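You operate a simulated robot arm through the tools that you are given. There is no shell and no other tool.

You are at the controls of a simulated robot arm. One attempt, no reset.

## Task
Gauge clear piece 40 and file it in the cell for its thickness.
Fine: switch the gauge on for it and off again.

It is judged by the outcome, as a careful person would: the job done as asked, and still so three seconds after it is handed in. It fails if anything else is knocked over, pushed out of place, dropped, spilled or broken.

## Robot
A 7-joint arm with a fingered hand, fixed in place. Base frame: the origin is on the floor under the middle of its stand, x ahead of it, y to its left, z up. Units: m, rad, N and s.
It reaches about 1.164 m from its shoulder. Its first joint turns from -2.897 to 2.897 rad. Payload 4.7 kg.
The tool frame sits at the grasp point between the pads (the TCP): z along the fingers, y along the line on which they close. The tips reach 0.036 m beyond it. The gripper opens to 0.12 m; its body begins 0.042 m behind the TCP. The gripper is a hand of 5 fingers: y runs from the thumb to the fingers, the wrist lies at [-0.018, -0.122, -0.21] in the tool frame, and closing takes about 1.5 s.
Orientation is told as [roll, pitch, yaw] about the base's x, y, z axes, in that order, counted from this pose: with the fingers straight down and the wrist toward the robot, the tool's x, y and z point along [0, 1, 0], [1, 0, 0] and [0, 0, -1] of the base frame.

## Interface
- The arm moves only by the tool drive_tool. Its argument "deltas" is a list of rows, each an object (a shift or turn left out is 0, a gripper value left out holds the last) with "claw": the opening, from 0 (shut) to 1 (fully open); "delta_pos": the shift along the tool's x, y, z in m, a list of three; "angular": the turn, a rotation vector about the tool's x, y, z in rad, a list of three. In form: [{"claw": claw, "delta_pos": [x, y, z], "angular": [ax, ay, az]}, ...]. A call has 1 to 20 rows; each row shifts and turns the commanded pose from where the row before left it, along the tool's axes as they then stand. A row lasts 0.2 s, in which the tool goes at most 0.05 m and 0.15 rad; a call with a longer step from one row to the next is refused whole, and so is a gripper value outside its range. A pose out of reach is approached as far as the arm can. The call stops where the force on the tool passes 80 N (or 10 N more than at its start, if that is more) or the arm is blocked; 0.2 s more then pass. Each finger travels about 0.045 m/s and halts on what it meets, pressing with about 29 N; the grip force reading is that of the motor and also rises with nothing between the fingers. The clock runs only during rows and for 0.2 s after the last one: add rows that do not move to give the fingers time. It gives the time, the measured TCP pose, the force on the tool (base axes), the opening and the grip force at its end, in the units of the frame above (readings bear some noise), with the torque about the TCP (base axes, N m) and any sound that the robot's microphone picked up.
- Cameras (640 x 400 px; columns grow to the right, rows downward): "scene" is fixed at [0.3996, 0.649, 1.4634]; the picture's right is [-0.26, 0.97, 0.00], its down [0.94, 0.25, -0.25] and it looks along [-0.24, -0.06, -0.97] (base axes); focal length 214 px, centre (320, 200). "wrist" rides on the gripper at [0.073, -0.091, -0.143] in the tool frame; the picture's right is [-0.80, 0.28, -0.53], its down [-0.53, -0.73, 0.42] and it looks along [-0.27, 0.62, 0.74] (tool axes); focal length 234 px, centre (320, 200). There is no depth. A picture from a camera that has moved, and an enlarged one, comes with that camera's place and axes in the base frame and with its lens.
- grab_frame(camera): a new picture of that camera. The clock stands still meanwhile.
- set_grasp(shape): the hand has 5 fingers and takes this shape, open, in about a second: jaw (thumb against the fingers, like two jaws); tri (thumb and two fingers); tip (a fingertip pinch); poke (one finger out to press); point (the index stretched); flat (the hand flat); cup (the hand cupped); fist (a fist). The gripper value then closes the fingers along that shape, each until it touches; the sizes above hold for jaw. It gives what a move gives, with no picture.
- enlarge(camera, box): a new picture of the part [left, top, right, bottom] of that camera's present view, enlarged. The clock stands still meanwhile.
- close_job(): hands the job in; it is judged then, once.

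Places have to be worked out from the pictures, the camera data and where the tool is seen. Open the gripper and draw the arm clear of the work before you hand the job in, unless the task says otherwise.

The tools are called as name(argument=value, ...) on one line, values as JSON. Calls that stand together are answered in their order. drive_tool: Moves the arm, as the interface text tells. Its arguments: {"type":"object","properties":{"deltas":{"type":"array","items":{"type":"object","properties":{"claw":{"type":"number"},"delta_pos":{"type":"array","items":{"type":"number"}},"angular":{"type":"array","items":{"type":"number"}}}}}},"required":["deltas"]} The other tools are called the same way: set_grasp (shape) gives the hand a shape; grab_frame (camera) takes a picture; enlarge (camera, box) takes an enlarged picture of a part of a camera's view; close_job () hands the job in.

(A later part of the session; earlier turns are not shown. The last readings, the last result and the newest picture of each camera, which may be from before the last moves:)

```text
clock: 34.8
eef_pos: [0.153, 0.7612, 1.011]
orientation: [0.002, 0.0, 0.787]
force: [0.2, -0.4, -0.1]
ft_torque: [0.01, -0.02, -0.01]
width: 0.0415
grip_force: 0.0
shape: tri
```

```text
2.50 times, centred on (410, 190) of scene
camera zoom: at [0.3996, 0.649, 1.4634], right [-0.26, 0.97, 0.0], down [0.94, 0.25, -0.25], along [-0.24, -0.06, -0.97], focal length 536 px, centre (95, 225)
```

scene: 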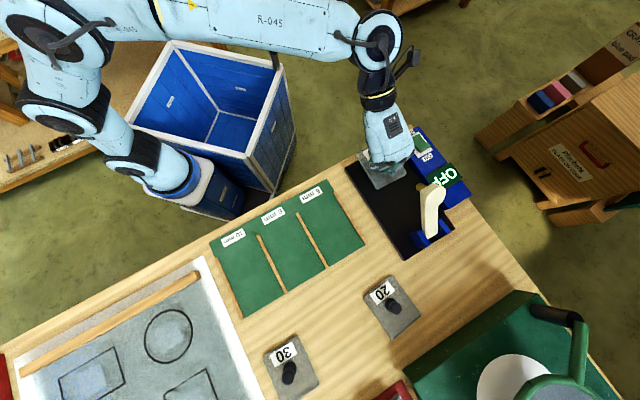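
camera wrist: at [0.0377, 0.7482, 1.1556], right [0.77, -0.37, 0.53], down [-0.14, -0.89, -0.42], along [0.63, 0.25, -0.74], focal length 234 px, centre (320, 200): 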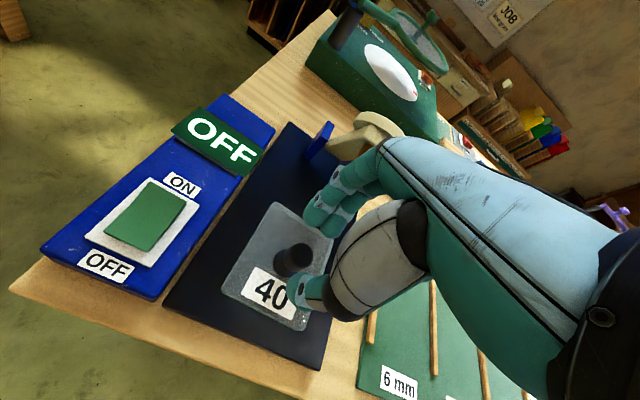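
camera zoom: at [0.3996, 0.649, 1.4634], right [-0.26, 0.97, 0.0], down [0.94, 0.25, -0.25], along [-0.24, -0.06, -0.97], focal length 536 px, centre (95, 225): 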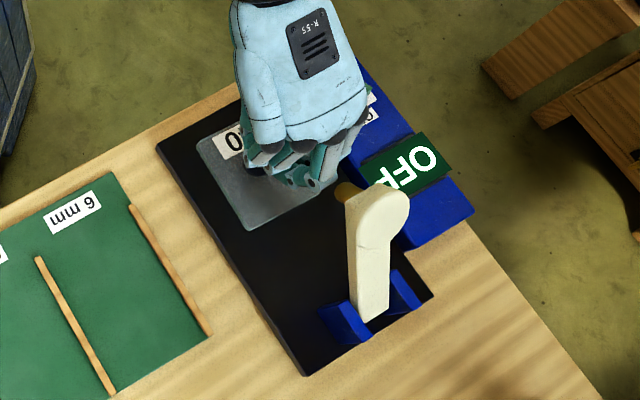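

The piece is seated on the bed and the hand is clear of the knob. I back off and up, take the poke shape, and measure the rocker before pressing.

drive_tool(deltas=[{"delta_pos": [0, -0.02, -0.02]}, {"delta_pos": [0, -0.03, -0.03]}, {"delta_pos": [0, -0.03, -0.03]}, {}])

set_grasp(shape="poke")

grab_frame(camera="wrist")

enlarge(camera="wrist", box=[60, 60, 300, 260])

grab_frame(camera="scene")

```text
clock: 35.8
eef_pos: [0.0974, 0.7037, 1.0924]
orientation: [-0.001, 0.0, 0.787]
force: [0.4, -0.3, 0.4]
ft_torque: [0.0, -0.02, 0.0]
width: 0.0422
grip_force: 0.0
shape: tri
```

```text
clock: 36.7
eef_pos: [0.0984, 0.7021, 1.093]
orientation: [0.001, -0.001, 0.786]
force: [-0.5, 0.1, -0.1]
ft_torque: [0.01, 0.0, 0.03]
width: 0.0001
grip_force: 0.0
shape: poke
```

```text
taken
camera wrist: at [-0.0182, 0.6901, 1.2358], right [0.77, -0.37, 0.53], down [-0.14, -0.89, -0.42], along [0.63, 0.25, -0.74], focal length 234 px, centre (320, 200)
```

wrist: 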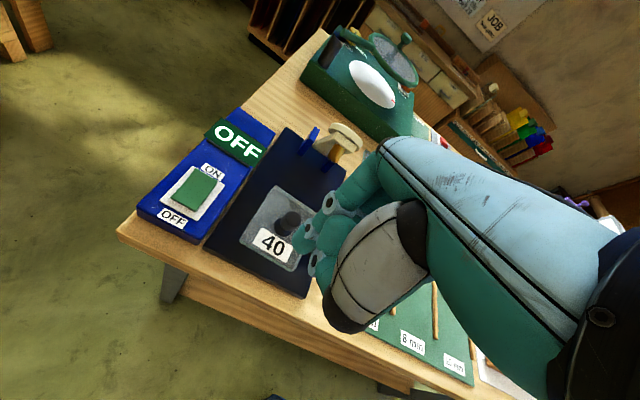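

```text
2.00 times, centred on (180, 160) of wrist
camera zoom: at [-0.0182, 0.6901, 1.2358], right [0.77, -0.37, 0.53], down [-0.14, -0.89, -0.42], along [0.63, 0.25, -0.74], focal length 468 px, centre (600, 280)
```

zoom: 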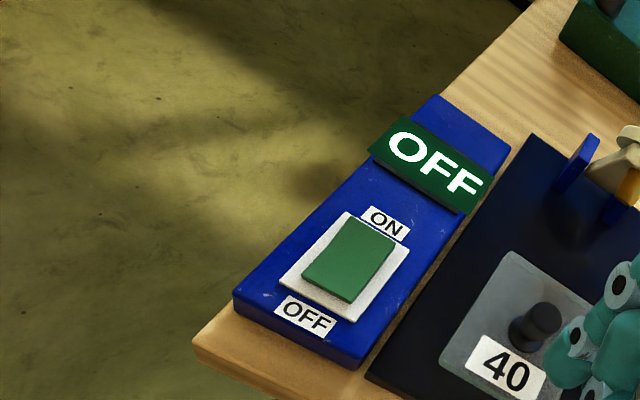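

```text
taken
```

scene: 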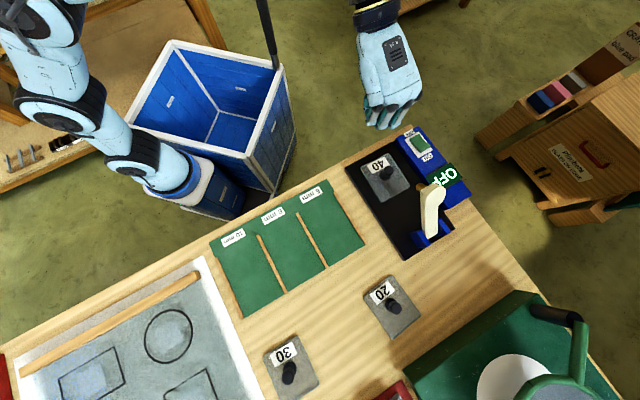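

I look at the hand closely to see where the poking finger's tip lies relative to the TCP.

enlarge(camera="wrist", box=[260, 140, 460, 340])

enlarge(camera="scene", box=[340, 40, 480, 180])

```text
2.00 times, centred on (360, 240) of wrist
camera zoom: at [-0.0182, 0.6901, 1.2358], right [0.77, -0.37, 0.53], down [-0.14, -0.89, -0.42], along [0.63, 0.25, -0.74], focal length 468 px, centre (240, 120)
```

zoom: 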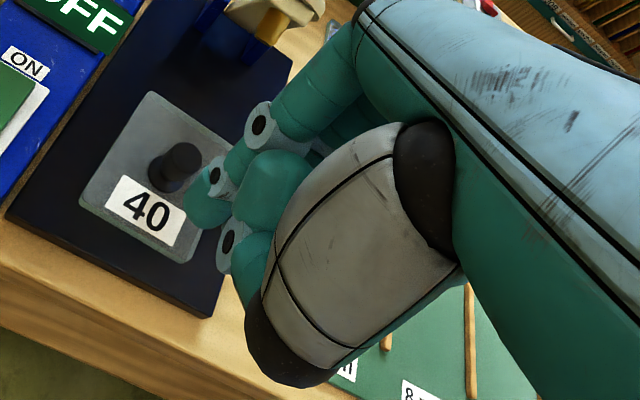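

```text
2.86 times, centred on (410, 110) of scene
camera zoom: at [0.3996, 0.649, 1.4634], right [-0.26, 0.97, 0.0], down [0.94, 0.25, -0.25], along [-0.24, -0.06, -0.97], focal length 613 px, centre (63, 457)
```

zoom: 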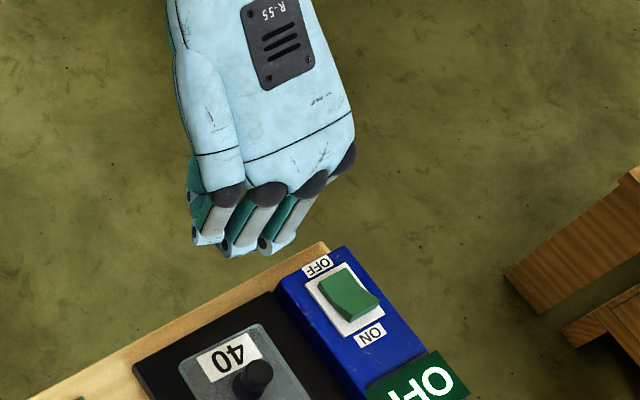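

The index fingertip shows near tool (0.011, 0, 0.036). The rocker's ON end triangulates to l ≈ 0.556, n ≈ 0.640, z ≈ 0.948. I move over it, staying about 3.5 cm above, and check the alignment.

drive_tool(deltas=[{"delta_pos": [0.029, 0.0, 0]}, {"delta_pos": [0.029, 0.01, 0]}, {"delta_pos": [0.029, 0.02, 0.01]}, {"delta_pos": [0.029, 0.02, 0.015]}, {"delta_pos": [0, 0.02, 0.025]}, {"delta_pos": [0, 0, 0.02]}, {}, {}])

grab_frame(camera="wrist")

enlarge(camera="wrist", box=[200, 120, 400, 320])

enlarge(camera="scene", box=[350, 80, 490, 220])

```text
clock: 38.5
eef_pos: [0.064, 0.8327, 1.0202]
orientation: [-0.002, 0.001, 0.789]
force: [0.1, 0.1, 0.3]
ft_torque: [0.02, -0.02, 0.03]
width: 0.0001
grip_force: 0.0
shape: poke
```

```text
taken
camera wrist: at [-0.051, 0.82, 1.1635], right [0.77, -0.37, 0.53], down [-0.14, -0.89, -0.42], along [0.63, 0.25, -0.74], focal length 234 px, centre (320, 200)
```

wrist: 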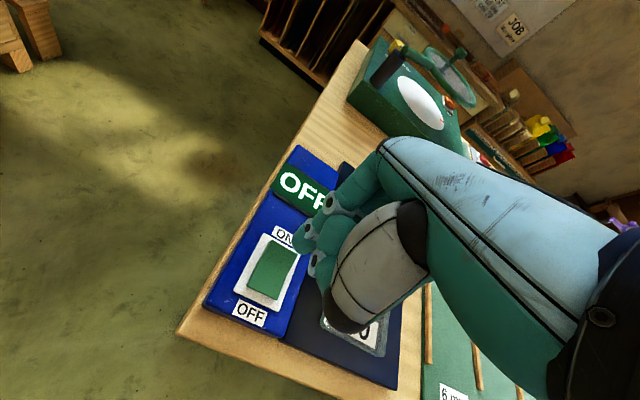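

```text
2.00 times, centred on (300, 220) of wrist
camera zoom: at [-0.051, 0.82, 1.1635], right [0.77, -0.37, 0.53], down [-0.14, -0.89, -0.42], along [0.63, 0.25, -0.74], focal length 468 px, centre (360, 160)
```

zoom: 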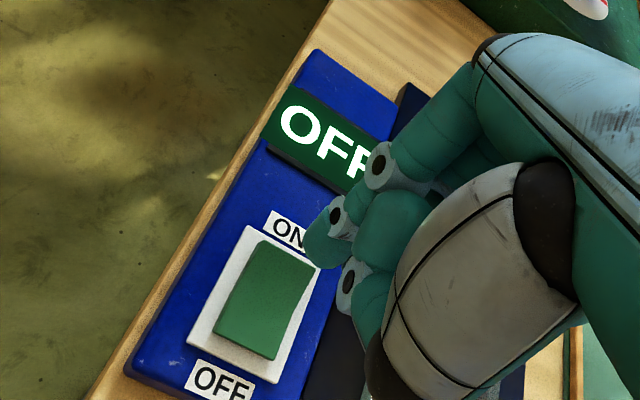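

```text
2.86 times, centred on (420, 150) of scene
camera zoom: at [0.3996, 0.649, 1.4634], right [-0.26, 0.97, 0.0], down [0.94, 0.25, -0.25], along [-0.24, -0.06, -0.97], focal length 613 px, centre (34, 343)
```

zoom: 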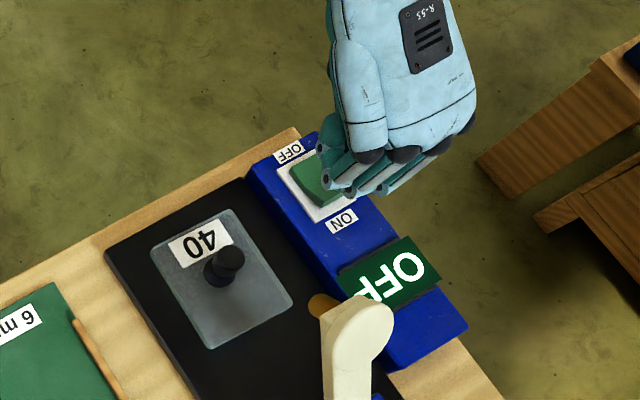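

The fingertip appears right over the ON half of the rocker. I go down 25 mm and check again before pressing.

drive_tool(deltas=[{"delta_pos": [0, 0, 0.01]}, {"delta_pos": [0, 0, 0.01]}, {"delta_pos": [0, 0, 0.005]}, {}])

enlarge(camera="wrist", box=[220, 140, 380, 300])

enlarge(camera="scene", box=[370, 100, 470, 200])

```text
clock: 39.5
eef_pos: [0.0668, 0.8348, 0.995]
orientation: [0.0, -0.001, 0.785]
force: [-0.5, 0.2, 0.6]
ft_torque: [0.0, 0.02, 0.01]
width: 0.0
grip_force: 0.0
shape: poke
```

```text
2.50 times, centred on (300, 220) of wrist
camera zoom: at [-0.0494, 0.8211, 1.1387], right [0.77, -0.37, 0.53], down [-0.14, -0.89, -0.42], along [0.63, 0.25, -0.74], focal length 585 px, centre (370, 150)
```

zoom: 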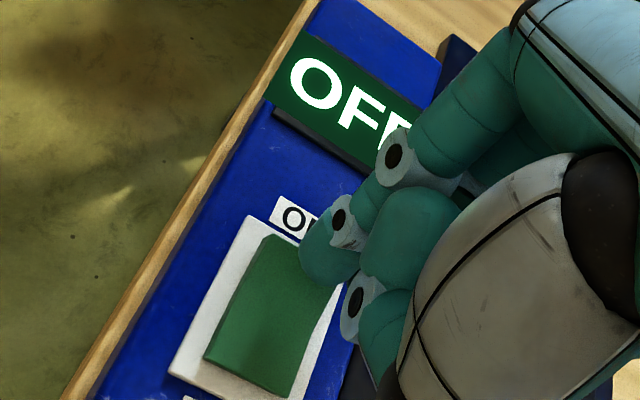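

```text
4.00 times, centred on (420, 150) of scene
camera zoom: at [0.3996, 0.649, 1.4634], right [-0.26, 0.97, 0.0], down [0.94, 0.25, -0.25], along [-0.24, -0.06, -0.97], focal length 858 px, centre (-80, 400)
```

zoom: 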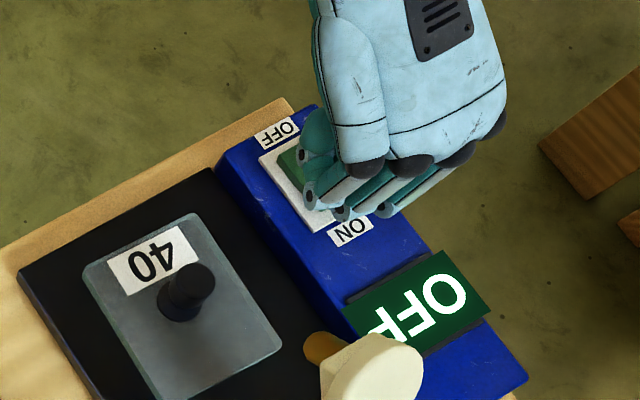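

The tip is about 1 cm above the ON half. I shift 5 mm toward the ON end and press down in small steps while watching the force.

drive_tool(deltas=[{"delta_pos": [0, 0.005, 0.003]}, {"delta_pos": [0, 0, 0.003]}, {"delta_pos": [0, 0, 0.003]}, {}])

drive_tool(deltas=[{"delta_pos": [0, 0, 0.003]}, {}])

enlarge(camera="wrist", box=[220, 140, 380, 300])

```text
clock: 40.5
eef_pos: [0.0697, 0.8385, 0.9864]
orientation: [0.0, 0.0, 0.79]
force: [-0.2, -0.3, 1.7]
ft_torque: [0.02, -0.02, 0.01]
width: 0.0001
grip_force: 0.0
shape: poke
```

```text
clock: 41.1
eef_pos: [0.0695, 0.8401, 0.9836]
orientation: [0.0, 0.001, 0.788]
force: [-0.3, 0.9, 1.2]
ft_torque: [0.07, 0.0, -0.01]
width: 0.0
grip_force: 0.2
shape: poke
```

```text
2.50 times, centred on (300, 220) of wrist
camera zoom: at [-0.0466, 0.8262, 1.1278], right [0.77, -0.37, 0.53], down [-0.14, -0.89, -0.42], along [0.63, 0.25, -0.74], focal length 585 px, centre (370, 150)
```

zoom: 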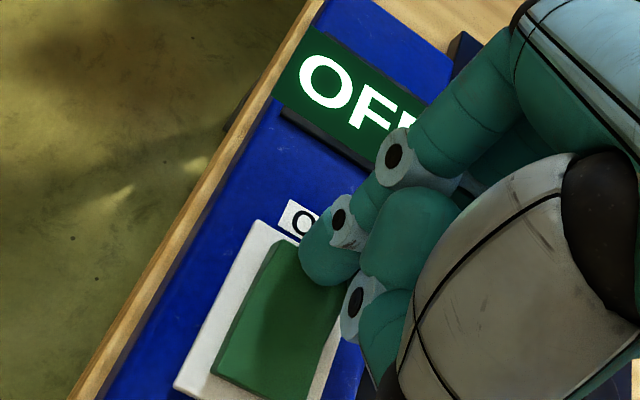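

Light contact is showing at 1–2 N, and the display still reads OFF. I keep pressing in small steps.

drive_tool(deltas=[{"delta_pos": [0, 0, 0.003]}, {}])

drive_tool(deltas=[{"delta_pos": [0, 0, 0.003]}, {}])

enlarge(camera="wrist", box=[220, 140, 380, 300])

enlarge(camera="scene", box=[370, 100, 470, 200])

```text
clock: 41.7
eef_pos: [0.0696, 0.8396, 0.9816]
orientation: [0.0, 0.001, 0.788]
force: [0.1, 0.0, 0.2]
ft_torque: [-0.02, 0.0, -0.01]
width: 0.0001
grip_force: 0.0
shape: poke
```

```text
clock: 42.3
eef_pos: [0.0692, 0.8389, 0.9797]
orientation: [-0.001, 0.001, 0.787]
force: [0.8, 0.0, 1.1]
ft_torque: [-0.02, 0.02, 0.0]
width: 0.0
grip_force: 0.0
shape: poke
```

```text
2.50 times, centred on (300, 220) of wrist
camera zoom: at [-0.0472, 0.8263, 1.122], right [0.77, -0.37, 0.53], down [-0.14, -0.89, -0.42], along [0.63, 0.25, -0.74], focal length 585 px, centre (370, 150)
```

zoom: 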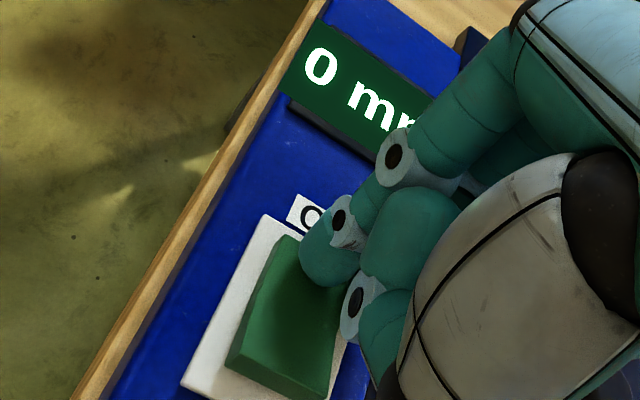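

```text
4.00 times, centred on (420, 150) of scene
camera zoom: at [0.3996, 0.649, 1.4634], right [-0.26, 0.97, 0.0], down [0.94, 0.25, -0.25], along [-0.24, -0.06, -0.97], focal length 858 px, centre (-80, 400)
```

zoom: 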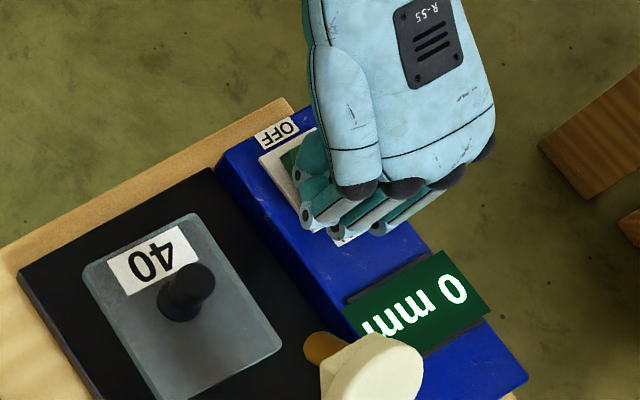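

The display now reads "0 mm", so the gauge is on. I lift off the rocker and carry the finger up and over to just behind the lever's round pad.

drive_tool(deltas=[{"delta_pos": [0, 0, -0.02]}, {"delta_pos": [0, 0, -0.035]}, {"delta_pos": [0, 0, -0.04]}, {"delta_pos": [0, 0, -0.04]}, {"delta_pos": [0, 0, -0.034]}, {"delta_pos": [-0.02, 0.02, 0]}, {"delta_pos": [-0.028, 0.033, 0]}, {"delta_pos": [-0.03, 0.033, 0]}, {"delta_pos": [-0.03, 0.033, 0]}, {"delta_pos": [-0.02, 0.03, 0]}, {}, {}])

grab_frame(camera="wrist")

enlarge(camera="wrist", box=[200, 140, 400, 340])

enlarge(camera="scene", box=[350, 80, 510, 260])

```text
clock: 44.9
eef_pos: [0.2648, 0.8407, 1.146]
orientation: [0.0, 0.0, 0.788]
force: [-0.6, -0.1, -0.1]
ft_torque: [0.0, -0.05, -0.04]
width: 0.0001
grip_force: 0.0
shape: poke
out of reach, approached as far as the arm can: row 5
```

```text
taken
camera wrist: at [0.1483, 0.8267, 1.2887], right [0.77, -0.37, 0.53], down [-0.14, -0.89, -0.42], along [0.63, 0.25, -0.74], focal length 234 px, centre (320, 200)
```

wrist: 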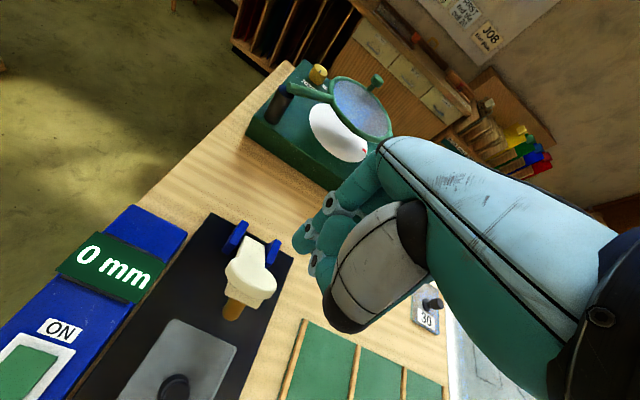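

```text
2.00 times, centred on (300, 240) of wrist
camera zoom: at [0.1483, 0.8267, 1.2887], right [0.77, -0.37, 0.53], down [-0.14, -0.89, -0.42], along [0.63, 0.25, -0.74], focal length 468 px, centre (360, 120)
```

zoom: 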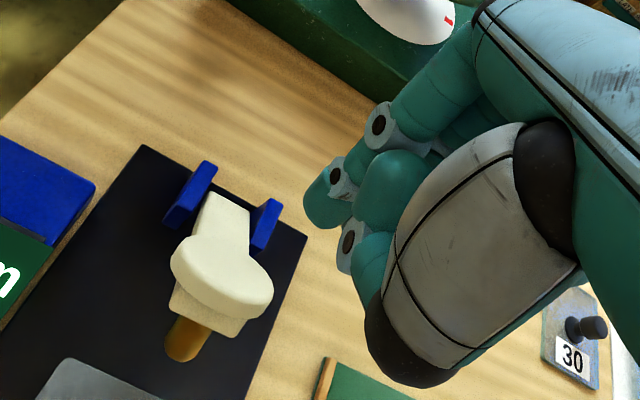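

```text
2.22 times, centred on (430, 170) of scene
camera zoom: at [0.3996, 0.649, 1.4634], right [-0.26, 0.97, 0.0], down [0.94, 0.25, -0.25], along [-0.24, -0.06, -0.97], focal length 477 px, centre (76, 267)
```

zoom: 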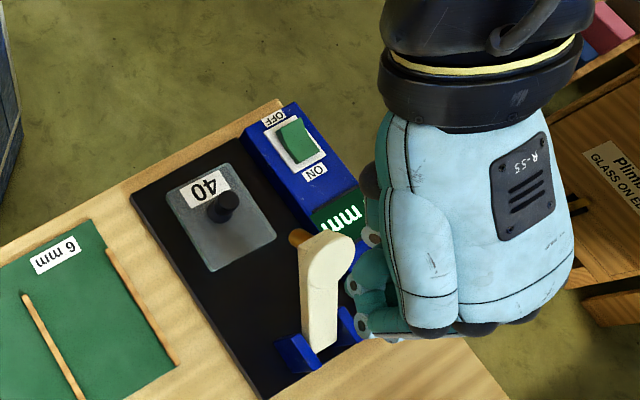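

The view puts the lever's centreline at l ≈ 0.431 and its hinge near n ≈ 0.838. I place the fingertip just behind the pad's upper face, with no contact yet.

drive_tool(deltas=[{"delta_pos": [0.013, 0.018, 0]}, {"delta_pos": [0, 0, 0.015]}, {"delta_pos": [0, 0, 0.015]}, {"delta_pos": [0, 0, 0.014]}, {}, {}])

grab_frame(camera="wrist")

enlarge(camera="wrist", box=[200, 140, 400, 340])

enlarge(camera="scene", box=[380, 130, 480, 230])

```text
clock: 46.3
eef_pos: [0.2714, 0.8638, 1.1012]
orientation: [-0.001, -0.001, 0.788]
force: [-0.4, 0.0, 0.7]
ft_torque: [0.01, 0.04, 0.0]
width: 0.0001
grip_force: 0.1
shape: poke
```

```text
taken
camera wrist: at [0.154, 0.8506, 1.2437], right [0.77, -0.37, 0.53], down [-0.14, -0.89, -0.42], along [0.63, 0.25, -0.74], focal length 234 px, centre (320, 200)
```

wrist: 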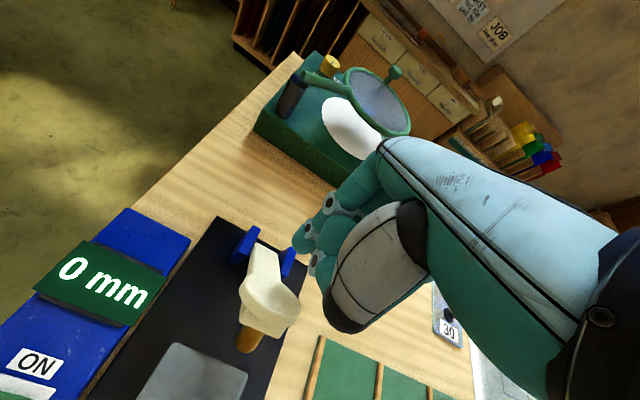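

```text
2.00 times, centred on (300, 240) of wrist
camera zoom: at [0.154, 0.8506, 1.2437], right [0.77, -0.37, 0.53], down [-0.14, -0.89, -0.42], along [0.63, 0.25, -0.74], focal length 468 px, centre (360, 120)
```

zoom: 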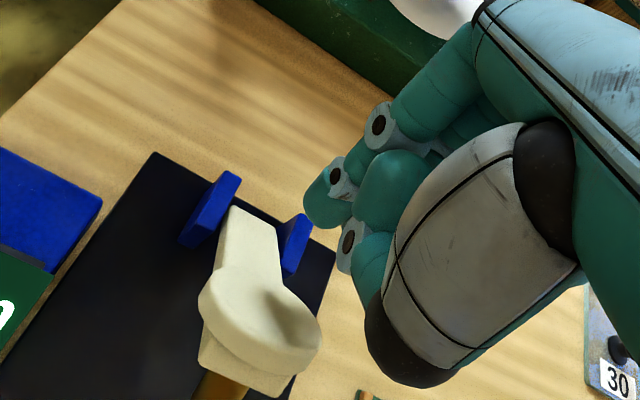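

```text
4.00 times, centred on (430, 180) of scene
camera zoom: at [0.3996, 0.649, 1.4634], right [-0.26, 0.97, 0.0], down [0.94, 0.25, -0.25], along [-0.24, -0.06, -0.97], focal length 858 px, centre (-120, 280)
```

zoom: 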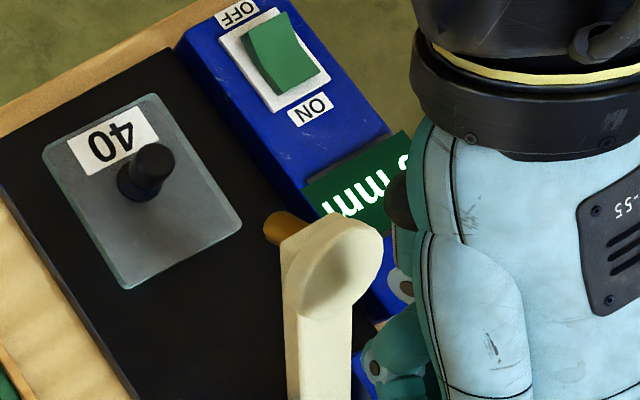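

The tip sits about 2–3 cm behind the pad, on the lever's centreline. I now draw it toward the robot to contact the pad and start it along its arc, watching the force.

drive_tool(deltas=[{"delta_pos": [0, -0.0126, 0.0013]}, {"delta_pos": [0, -0.0126, 0.0013]}, {"delta_pos": [0, -0.0084, 0.0049]}, {"delta_pos": [0, -0.0084, 0.0049]}, {"delta_pos": [0, -0.0084, 0.0049]}, {}])

grab_frame(camera="wrist")

enlarge(camera="scene", box=[380, 130, 480, 230])

```text
clock: 47.7
eef_pos: [0.2347, 0.8271, 1.0832]
orientation: [0.0, 0.0, 0.788]
force: [0.8, 0.5, 1.9]
ft_torque: [0.0, -0.03, 0.03]
width: 0.0
grip_force: 0.0
shape: poke
```

```text
taken
camera wrist: at [0.1193, 0.8143, 1.226], right [0.77, -0.37, 0.53], down [-0.14, -0.89, -0.42], along [0.63, 0.25, -0.74], focal length 234 px, centre (320, 200)
```

wrist: 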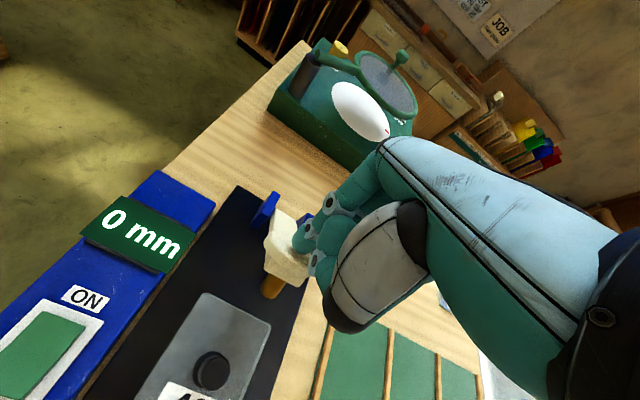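

```text
4.00 times, centred on (430, 180) of scene
camera zoom: at [0.3996, 0.649, 1.4634], right [-0.26, 0.97, 0.0], down [0.94, 0.25, -0.25], along [-0.24, -0.06, -0.97], focal length 858 px, centre (-120, 280)
```

zoom: 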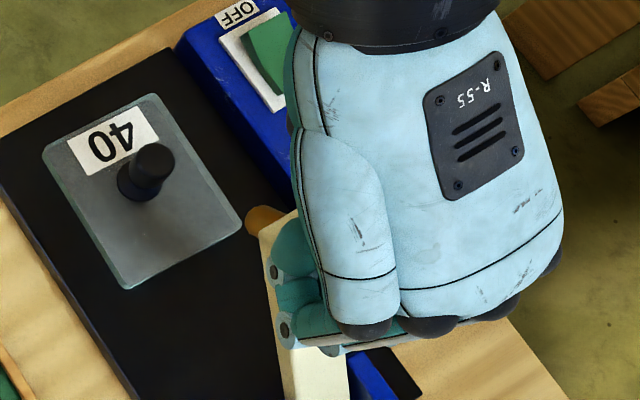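

The lever is moving with only about 2 N, and its brass tip is swinging toward the glass. I follow the arc further down.

drive_tool(deltas=[{"delta_pos": [0, -0.0067, 0.0057]}, {"delta_pos": [0, -0.0067, 0.0057]}, {"delta_pos": [0, -0.0067, 0.0058]}, {"delta_pos": [0, -0.0056, 0.0068]}, {"delta_pos": [0, -0.0056, 0.0068]}, {"delta_pos": [0, -0.0056, 0.0068]}, {}])

grab_frame(camera="wrist")

enlarge(camera="scene", box=[370, 120, 490, 240])

```text
clock: 49.3
eef_pos: [0.2095, 0.8033, 1.0448]
orientation: [0.0, -0.002, 0.787]
force: [1.9, 1.3, 1.0]
ft_torque: [0.02, -0.03, 0.03]
width: 0.0001
grip_force: 0.0
shape: poke
```

```text
taken
camera wrist: at [0.0933, 0.7898, 1.1875], right [0.77, -0.37, 0.53], down [-0.14, -0.89, -0.42], along [0.63, 0.25, -0.74], focal length 234 px, centre (320, 200)
```

wrist: 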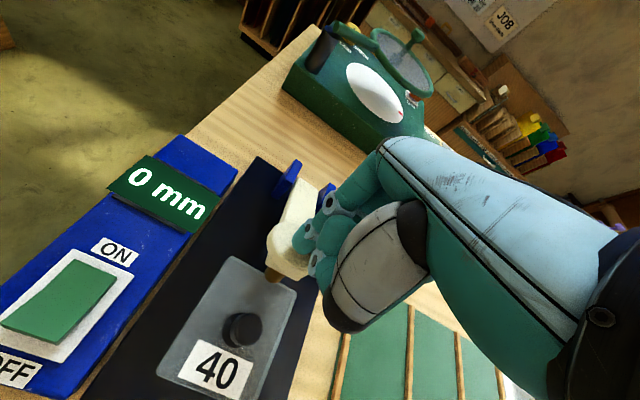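

```text
3.33 times, centred on (430, 180) of scene
camera zoom: at [0.3996, 0.649, 1.4634], right [-0.26, 0.97, 0.0], down [0.94, 0.25, -0.25], along [-0.24, -0.06, -0.97], focal length 715 px, centre (-47, 267)
```

zoom: 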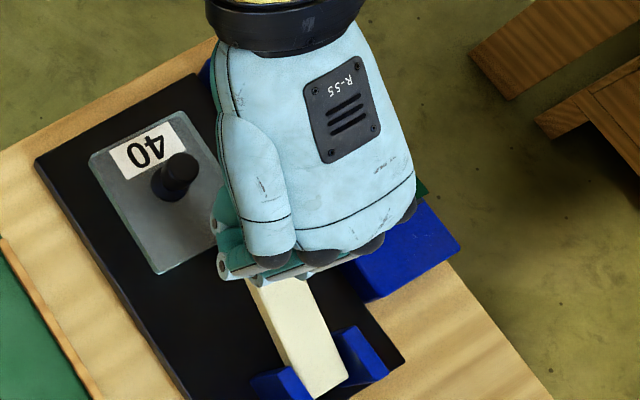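

The lever keeps following the finger. I look closely at where the brass tip will meet the glass relative to the knob and the edge.

enlarge(camera="wrist", box=[140, 160, 340, 400])

```text
1.67 times, centred on (240, 280) of wrist
camera zoom: at [0.0933, 0.7898, 1.1875], right [0.77, -0.37, 0.53], down [-0.14, -0.89, -0.42], along [0.63, 0.25, -0.74], focal length 390 px, centre (453, 67)
```

zoom: 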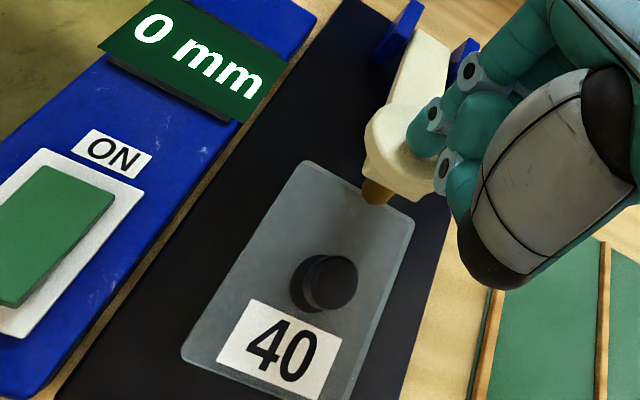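

The tip is heading for clear glass between the knob and the far edge. I continue down the arc in smaller steps toward contact.

drive_tool(deltas=[{"delta_pos": [0, -0.0032, 0.0053]}, {"delta_pos": [0, -0.0032, 0.0053]}, {"delta_pos": [0, -0.0032, 0.0053]}, {"delta_pos": [0, -0.0022, 0.0048]}, {}])

enlarge(camera="wrist", box=[100, 120, 340, 400])

```text
clock: 50.5
eef_pos: [0.2013, 0.7951, 1.0242]
orientation: [0.001, -0.001, 0.786]
force: [0.5, 1.1, 1.4]
ft_torque: [0.02, -0.04, 0.04]
width: 0.0002
grip_force: 0.0
shape: poke
```

```text
1.43 times, centred on (220, 260) of wrist
camera zoom: at [0.0849, 0.7804, 1.1665], right [0.77, -0.37, 0.53], down [-0.14, -0.89, -0.42], along [0.63, 0.25, -0.74], focal length 334 px, centre (463, 114)
```

zoom: 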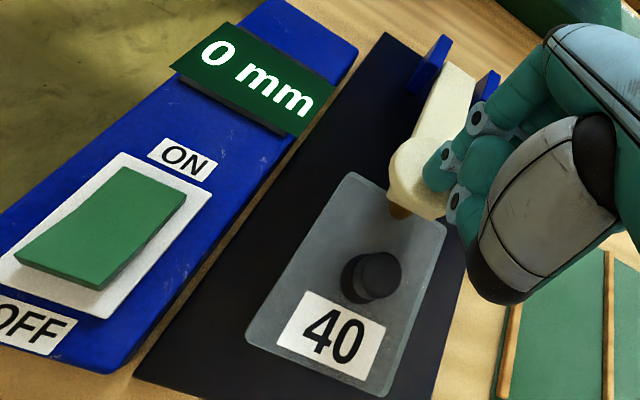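

The brass tip is now over the glass, still just above it. I press on in 3 mm steps, checking force and display.

drive_tool(deltas=[{"delta_pos": [0, -0.0014, 0.0033]}, {"delta_pos": [0, -0.0014, 0.0033]}, {}])

drive_tool(deltas=[{"delta_pos": [0, -0.001, 0.0033]}, {"delta_pos": [0, -0.001, 0.0033]}, {}])

enlarge(camera="wrist", box=[100, 120, 340, 400])

```text
clock: 51.3
eef_pos: [0.1998, 0.7906, 1.0164]
orientation: [0.0, 0.0, 0.786]
force: [1.0, 0.4, 3.0]
ft_torque: [0.0, -0.05, 0.0]
width: 0.0002
grip_force: 0.2
shape: poke
```

```text
clock: 52.1
eef_pos: [0.1988, 0.7902, 1.0101]
orientation: [-0.001, 0.001, 0.786]
force: [0.7, -0.2, 1.9]
ft_torque: [-0.02, -0.03, 0.02]
width: 0.0
grip_force: 0.0
shape: poke
```

```text
1.43 times, centred on (220, 260) of wrist
camera zoom: at [0.0818, 0.7761, 1.1532], right [0.77, -0.37, 0.53], down [-0.14, -0.89, -0.42], along [0.63, 0.25, -0.74], focal length 334 px, centre (463, 114)
```

zoom: 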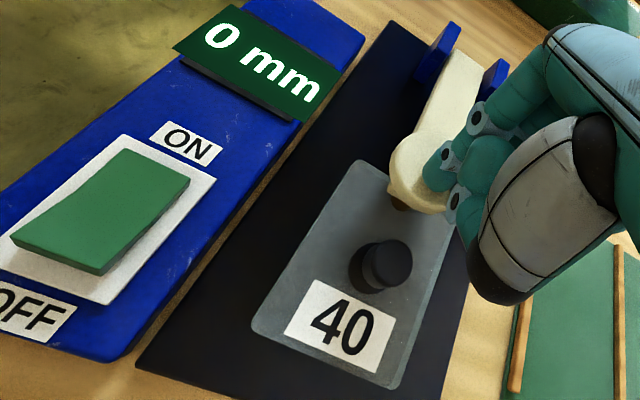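

Not touching yet, since the force is still 2–3 N and the display shows 0 mm. I continue in small steps.

drive_tool(deltas=[{"delta_pos": [0, -0.0008, 0.003]}, {"delta_pos": [0, -0.0008, 0.003]}, {}])

drive_tool(deltas=[{"delta_pos": [0, -0.0006, 0.003]}, {}])

enlarge(camera="wrist", box=[100, 120, 340, 400])

```text
clock: 52.9
eef_pos: [0.1961, 0.7877, 1.0085]
orientation: [0.005, -0.005, 0.787]
force: [4.5, 9.2, 25.6]
ft_torque: [0.18, -0.25, 0.05]
width: 0.0
grip_force: 0.1
shape: poke
```

```text
clock: 53.5
eef_pos: [0.1967, 0.7873, 1.0069]
orientation: [0.008, -0.007, 0.786]
force: [6.6, 1.6, 45.3]
ft_torque: [0.4, -0.16, -0.05]
width: 0.0
grip_force: 0.1
shape: poke
```

```text
1.43 times, centred on (220, 260) of wrist
camera zoom: at [0.0808, 0.7724, 1.1504], right [0.77, -0.37, 0.52], down [-0.14, -0.89, -0.43], along [0.63, 0.26, -0.74], focal length 334 px, centre (463, 114)
```

zoom: 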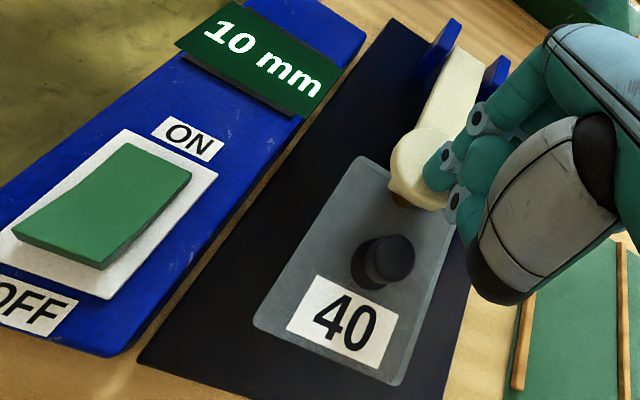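

The display reads "10 mm", but I'm pressing with 45 N, more than needed. I ease back a few millimetres and check that the reading is steady under light contact.

drive_tool(deltas=[{"delta_pos": [0, 0.0006, -0.0025]}, {"delta_pos": [0, 0, -0.001]}, {}])

enlarge(camera="wrist", box=[100, 120, 340, 400])

enlarge(camera="wrist", box=[220, 180, 340, 300])

enlarge(camera="scene", box=[370, 120, 490, 240])

```text
clock: 54.3
eef_pos: [0.198, 0.7866, 1.0066]
orientation: [0.002, -0.001, 0.787]
force: [6.6, 0.1, 37.8]
ft_torque: [0.34, -0.15, -0.06]
width: 0.0
grip_force: 0.1
shape: poke
```

```text
1.43 times, centred on (220, 260) of wrist
camera zoom: at [0.0809, 0.7734, 1.1506], right [0.77, -0.37, 0.52], down [-0.14, -0.89, -0.43], along [0.63, 0.25, -0.74], focal length 334 px, centre (463, 114)
```

zoom: 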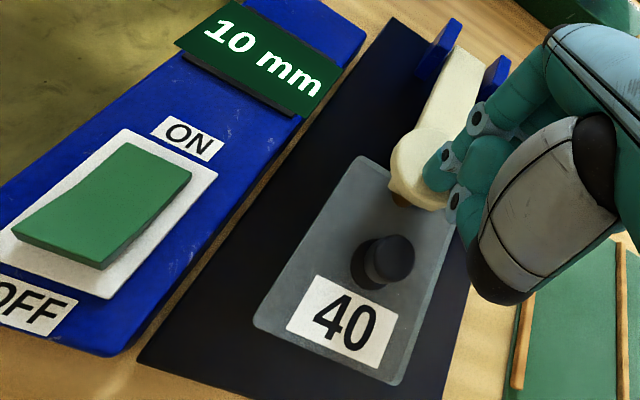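

```text
3.33 times, centred on (280, 240) of wrist
camera zoom: at [0.0809, 0.7734, 1.1506], right [0.77, -0.37, 0.52], down [-0.14, -0.89, -0.43], along [0.63, 0.25, -0.74], focal length 781 px, centre (453, 67)
```

zoom: 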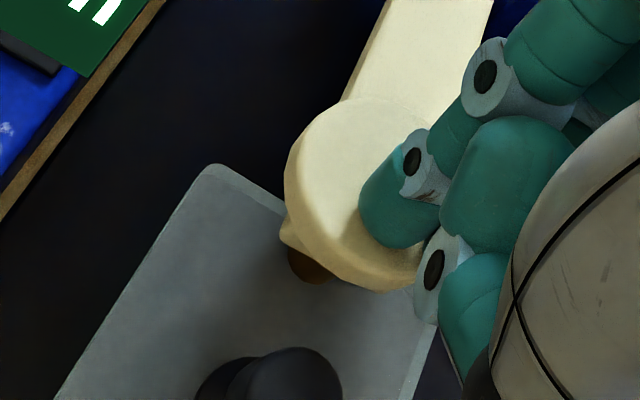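

```text
3.33 times, centred on (430, 180) of scene
camera zoom: at [0.3996, 0.649, 1.4634], right [-0.26, 0.97, 0.0], down [0.94, 0.25, -0.25], along [-0.24, -0.06, -0.97], focal length 715 px, centre (-47, 267)
```

zoom: 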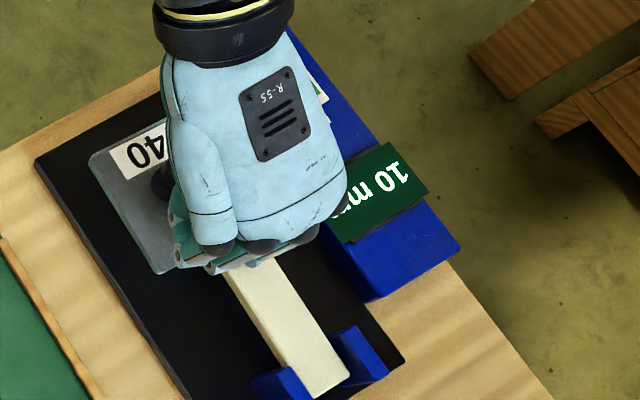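

The reading is a steady "10 mm", with the brass tip on clear glass and free of the knob. I now back the finger off upward along the arc and see whether the lever rises by itself.

drive_tool(deltas=[{"delta_pos": [0, 0.0, -0.003]}, {"delta_pos": [0, 0.001, -0.004]}, {"delta_pos": [0, 0.002, -0.006]}, {"delta_pos": [0, 0.003, -0.008]}, {"delta_pos": [0, 0.004, -0.01]}, {}])

enlarge(camera="wrist", box=[100, 120, 340, 400])

enlarge(camera="scene", box=[370, 120, 490, 240])

```text
clock: 55.7
eef_pos: [0.2035, 0.7977, 1.0366]
orientation: [0.001, -0.001, 0.787]
force: [0.0, 1.4, 1.2]
ft_torque: [0.04, 0.0, 0.02]
width: 0.0
grip_force: 0.0
shape: poke
```

```text
1.43 times, centred on (220, 260) of wrist
camera zoom: at [0.0876, 0.7836, 1.1794], right [0.77, -0.37, 0.53], down [-0.14, -0.89, -0.42], along [0.63, 0.25, -0.74], focal length 334 px, centre (463, 114)
```

zoom: 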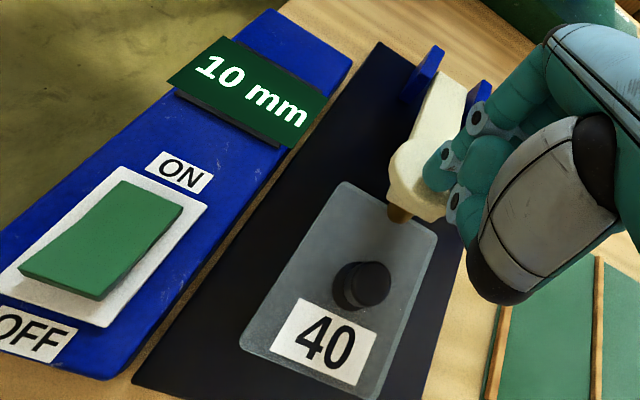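

```text
3.33 times, centred on (430, 180) of scene
camera zoom: at [0.3996, 0.649, 1.4634], right [-0.26, 0.97, 0.0], down [0.94, 0.25, -0.25], along [-0.24, -0.06, -0.97], focal length 715 px, centre (-47, 267)
```

zoom: 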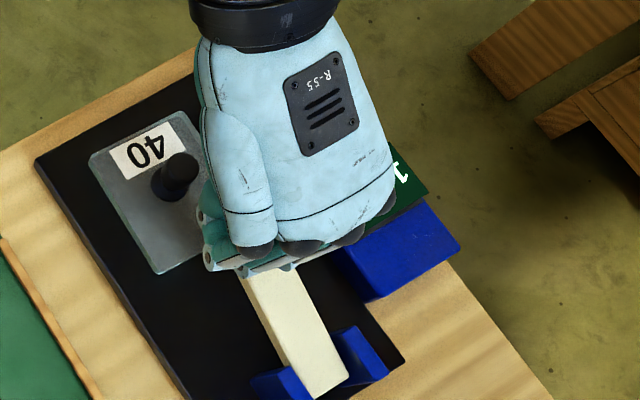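

The lever is spring-loaded and follows the finger up, and the reading holds at 10 mm. I let it return gently along its arc to its rest and then step clear.

drive_tool(deltas=[{"delta_pos": [0, 0.0067, -0.0098]}, {"delta_pos": [0, 0.0084, -0.0102]}, {"delta_pos": [0, 0.0084, -0.0102]}, {"delta_pos": [0, 0.01, -0.0086]}, {"delta_pos": [0, 0.01, -0.0086]}, {"delta_pos": [0, 0.0084, -0.0049]}, {"delta_pos": [0, 0.0084, -0.0049]}, {"delta_pos": [0, 0.0084, -0.0049]}, {"delta_pos": [0, 0.012, -0.002]}, {"delta_pos": [0, 0.012, -0.002]}, {"delta_pos": [0, 0, -0.02]}, {"delta_pos": [0, 0, -0.025]}, {}])

grab_frame(camera="wrist")

enlarge(camera="scene", box=[330, 110, 490, 270])

```text
clock: 58.5
eef_pos: [0.2661, 0.8619, 1.1489]
orientation: [0.0, 0.001, 0.788]
force: [0.2, -0.5, -1.2]
ft_torque: [0.02, -0.01, 0.01]
width: 0.0001
grip_force: 0.1
shape: poke
```

```text
taken
camera wrist: at [0.1506, 0.8481, 1.2913], right [0.77, -0.37, 0.53], down [-0.14, -0.89, -0.42], along [0.63, 0.25, -0.74], focal length 234 px, centre (320, 200)
```

wrist: 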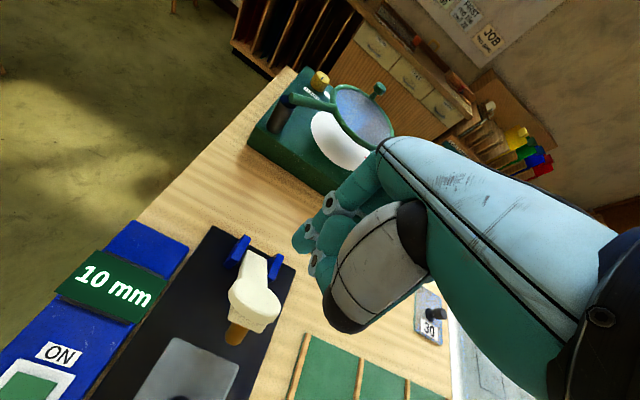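

```text
2.50 times, centred on (410, 190) of scene
camera zoom: at [0.3996, 0.649, 1.4634], right [-0.26, 0.97, 0.0], down [0.94, 0.25, -0.25], along [-0.24, -0.06, -0.97], focal length 536 px, centre (95, 225)
```

zoom: 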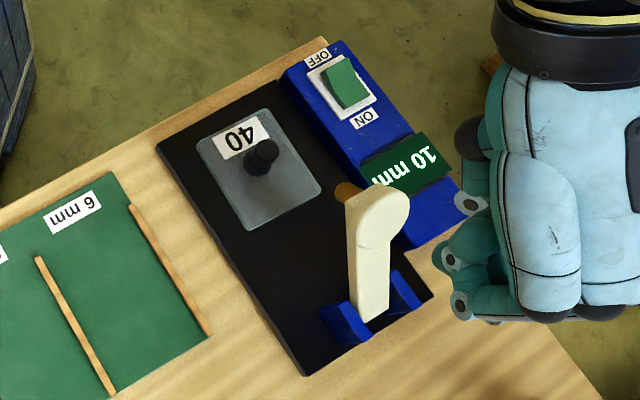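

The lever is back at its rest and the display holds "10 mm", so the piece belongs in the 10 mm cell. Next I return over the rocker to press its OFF end.

drive_tool(deltas=[{"delta_pos": [0, -0.025, 0]}, {"delta_pos": [0, -0.037, 0]}, {"delta_pos": [0, -0.037, 0]}, {"delta_pos": [0.031, -0.023, 0.012]}, {"delta_pos": [0.031, -0.023, 0.012]}, {"delta_pos": [0.031, -0.023, 0.012]}, {"delta_pos": [0.031, -0.023, 0.012]}, {"delta_pos": [0, 0, 0.03]}, {"delta_pos": [0, 0, 0.03]}, {"delta_pos": [0, 0, 0.02]}, {}, {}])

enlarge(camera="wrist", box=[200, 120, 400, 320])

enlarge(camera="scene", box=[350, 80, 490, 220])

```text
clock: 61.1
eef_pos: [0.0451, 0.8152, 1.0178]
orientation: [0.001, -0.001, 0.787]
force: [-0.5, 0.4, 0.1]
ft_torque: [0.0, 0.01, 0.02]
width: 0.0
grip_force: 0.1
shape: poke
```

```text
2.00 times, centred on (300, 220) of wrist
camera zoom: at [-0.0702, 0.8015, 1.1618], right [0.77, -0.37, 0.53], down [-0.14, -0.89, -0.42], along [0.63, 0.25, -0.74], focal length 468 px, centre (360, 160)
```

zoom: 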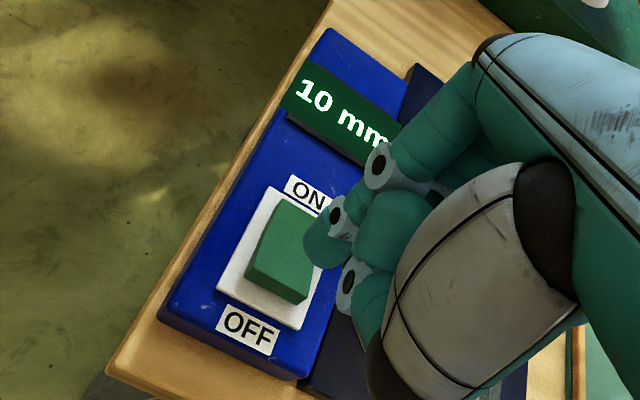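

```text
2.86 times, centred on (420, 150) of scene
camera zoom: at [0.3996, 0.649, 1.4634], right [-0.26, 0.97, 0.0], down [0.94, 0.25, -0.25], along [-0.24, -0.06, -0.97], focal length 613 px, centre (34, 343)
```

zoom: 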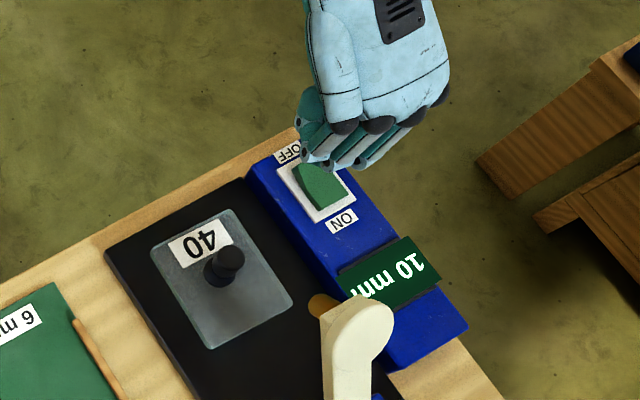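

The finger is over the OFF half, 3 cm above it. I lower it and press in small steps.

drive_tool(deltas=[{"delta_pos": [0, -0.001, 0.012]}, {"delta_pos": [0, 0, 0.012]}, {"delta_pos": [0, 0, 0.006]}, {}])

enlarge(camera="wrist", box=[220, 140, 380, 300])

drive_tool(deltas=[{"delta_pos": [0, 0, 0.003]}, {"delta_pos": [0, 0, 0.003]}, {}])

enlarge(camera="wrist", box=[200, 120, 400, 320])

```text
clock: 62.1
eef_pos: [0.0461, 0.8141, 0.9893]
orientation: [0.001, -0.001, 0.787]
force: [-0.6, 0.5, 0.4]
ft_torque: [0.03, 0.04, -0.03]
width: 0.0
grip_force: 0.0
shape: poke
```

```text
2.50 times, centred on (300, 220) of wrist
camera zoom: at [-0.0711, 0.801, 1.1323], right [0.77, -0.37, 0.53], down [-0.14, -0.89, -0.42], along [0.63, 0.25, -0.74], focal length 585 px, centre (370, 150)
```

zoom: 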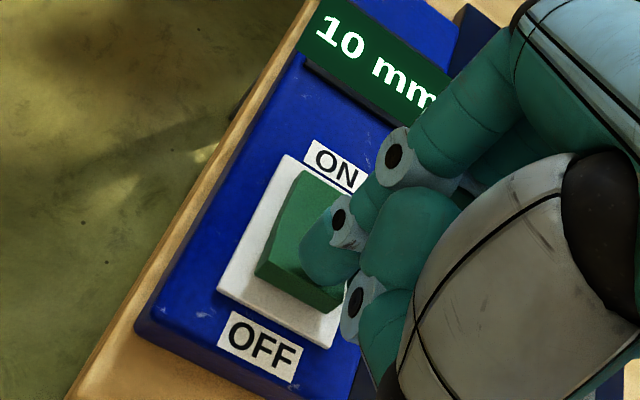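

```text
clock: 62.9
eef_pos: [0.0446, 0.813, 0.9833]
orientation: [0.001, 0.0, 0.786]
force: [-0.9, 0.2, 0.3]
ft_torque: [0.03, 0.0, -0.04]
width: 0.0
grip_force: 0.1
shape: poke
```

```text
2.00 times, centred on (300, 220) of wrist
camera zoom: at [-0.0711, 0.8001, 1.1269], right [0.77, -0.37, 0.52], down [-0.14, -0.89, -0.42], along [0.63, 0.25, -0.74], focal length 468 px, centre (360, 160)
```

zoom: 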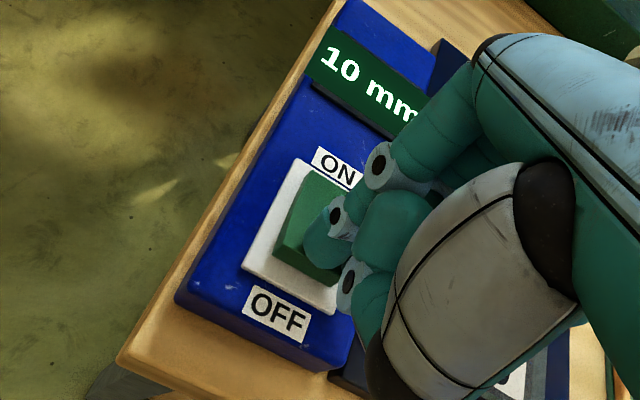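

The finger has reached the rocker, and the display still shows 10 mm. I press a little further.

drive_tool(deltas=[{"delta_pos": [0, 0, 0.003]}, {"delta_pos": [0, 0, 0.002]}, {}])

enlarge(camera="wrist", box=[200, 120, 400, 320])

enlarge(camera="scene", box=[350, 80, 490, 220])

```text
clock: 63.7
eef_pos: [0.0441, 0.813, 0.9794]
orientation: [-0.001, 0.001, 0.788]
force: [-2.3, 0.6, 2.9]
ft_torque: [0.0, 0.0, 0.01]
width: 0.0001
grip_force: 0.1
shape: poke
```

```text
2.00 times, centred on (300, 220) of wrist
camera zoom: at [-0.071, 0.7998, 1.1217], right [0.77, -0.37, 0.52], down [-0.14, -0.89, -0.42], along [0.63, 0.25, -0.74], focal length 468 px, centre (360, 160)
```

zoom: 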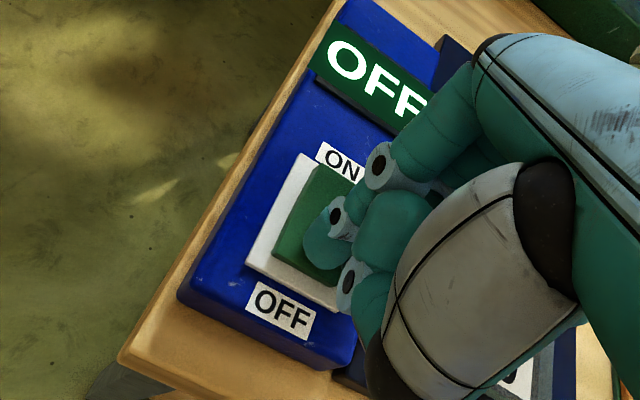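

```text
2.86 times, centred on (420, 150) of scene
camera zoom: at [0.3996, 0.649, 1.4634], right [-0.26, 0.97, 0.0], down [0.94, 0.25, -0.25], along [-0.24, -0.06, -0.97], focal length 613 px, centre (34, 343)
```

zoom: 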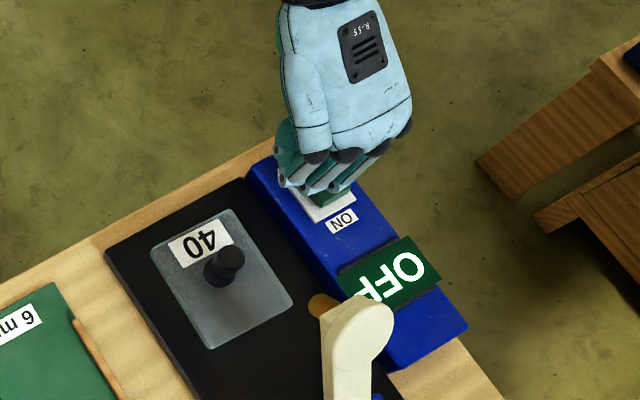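

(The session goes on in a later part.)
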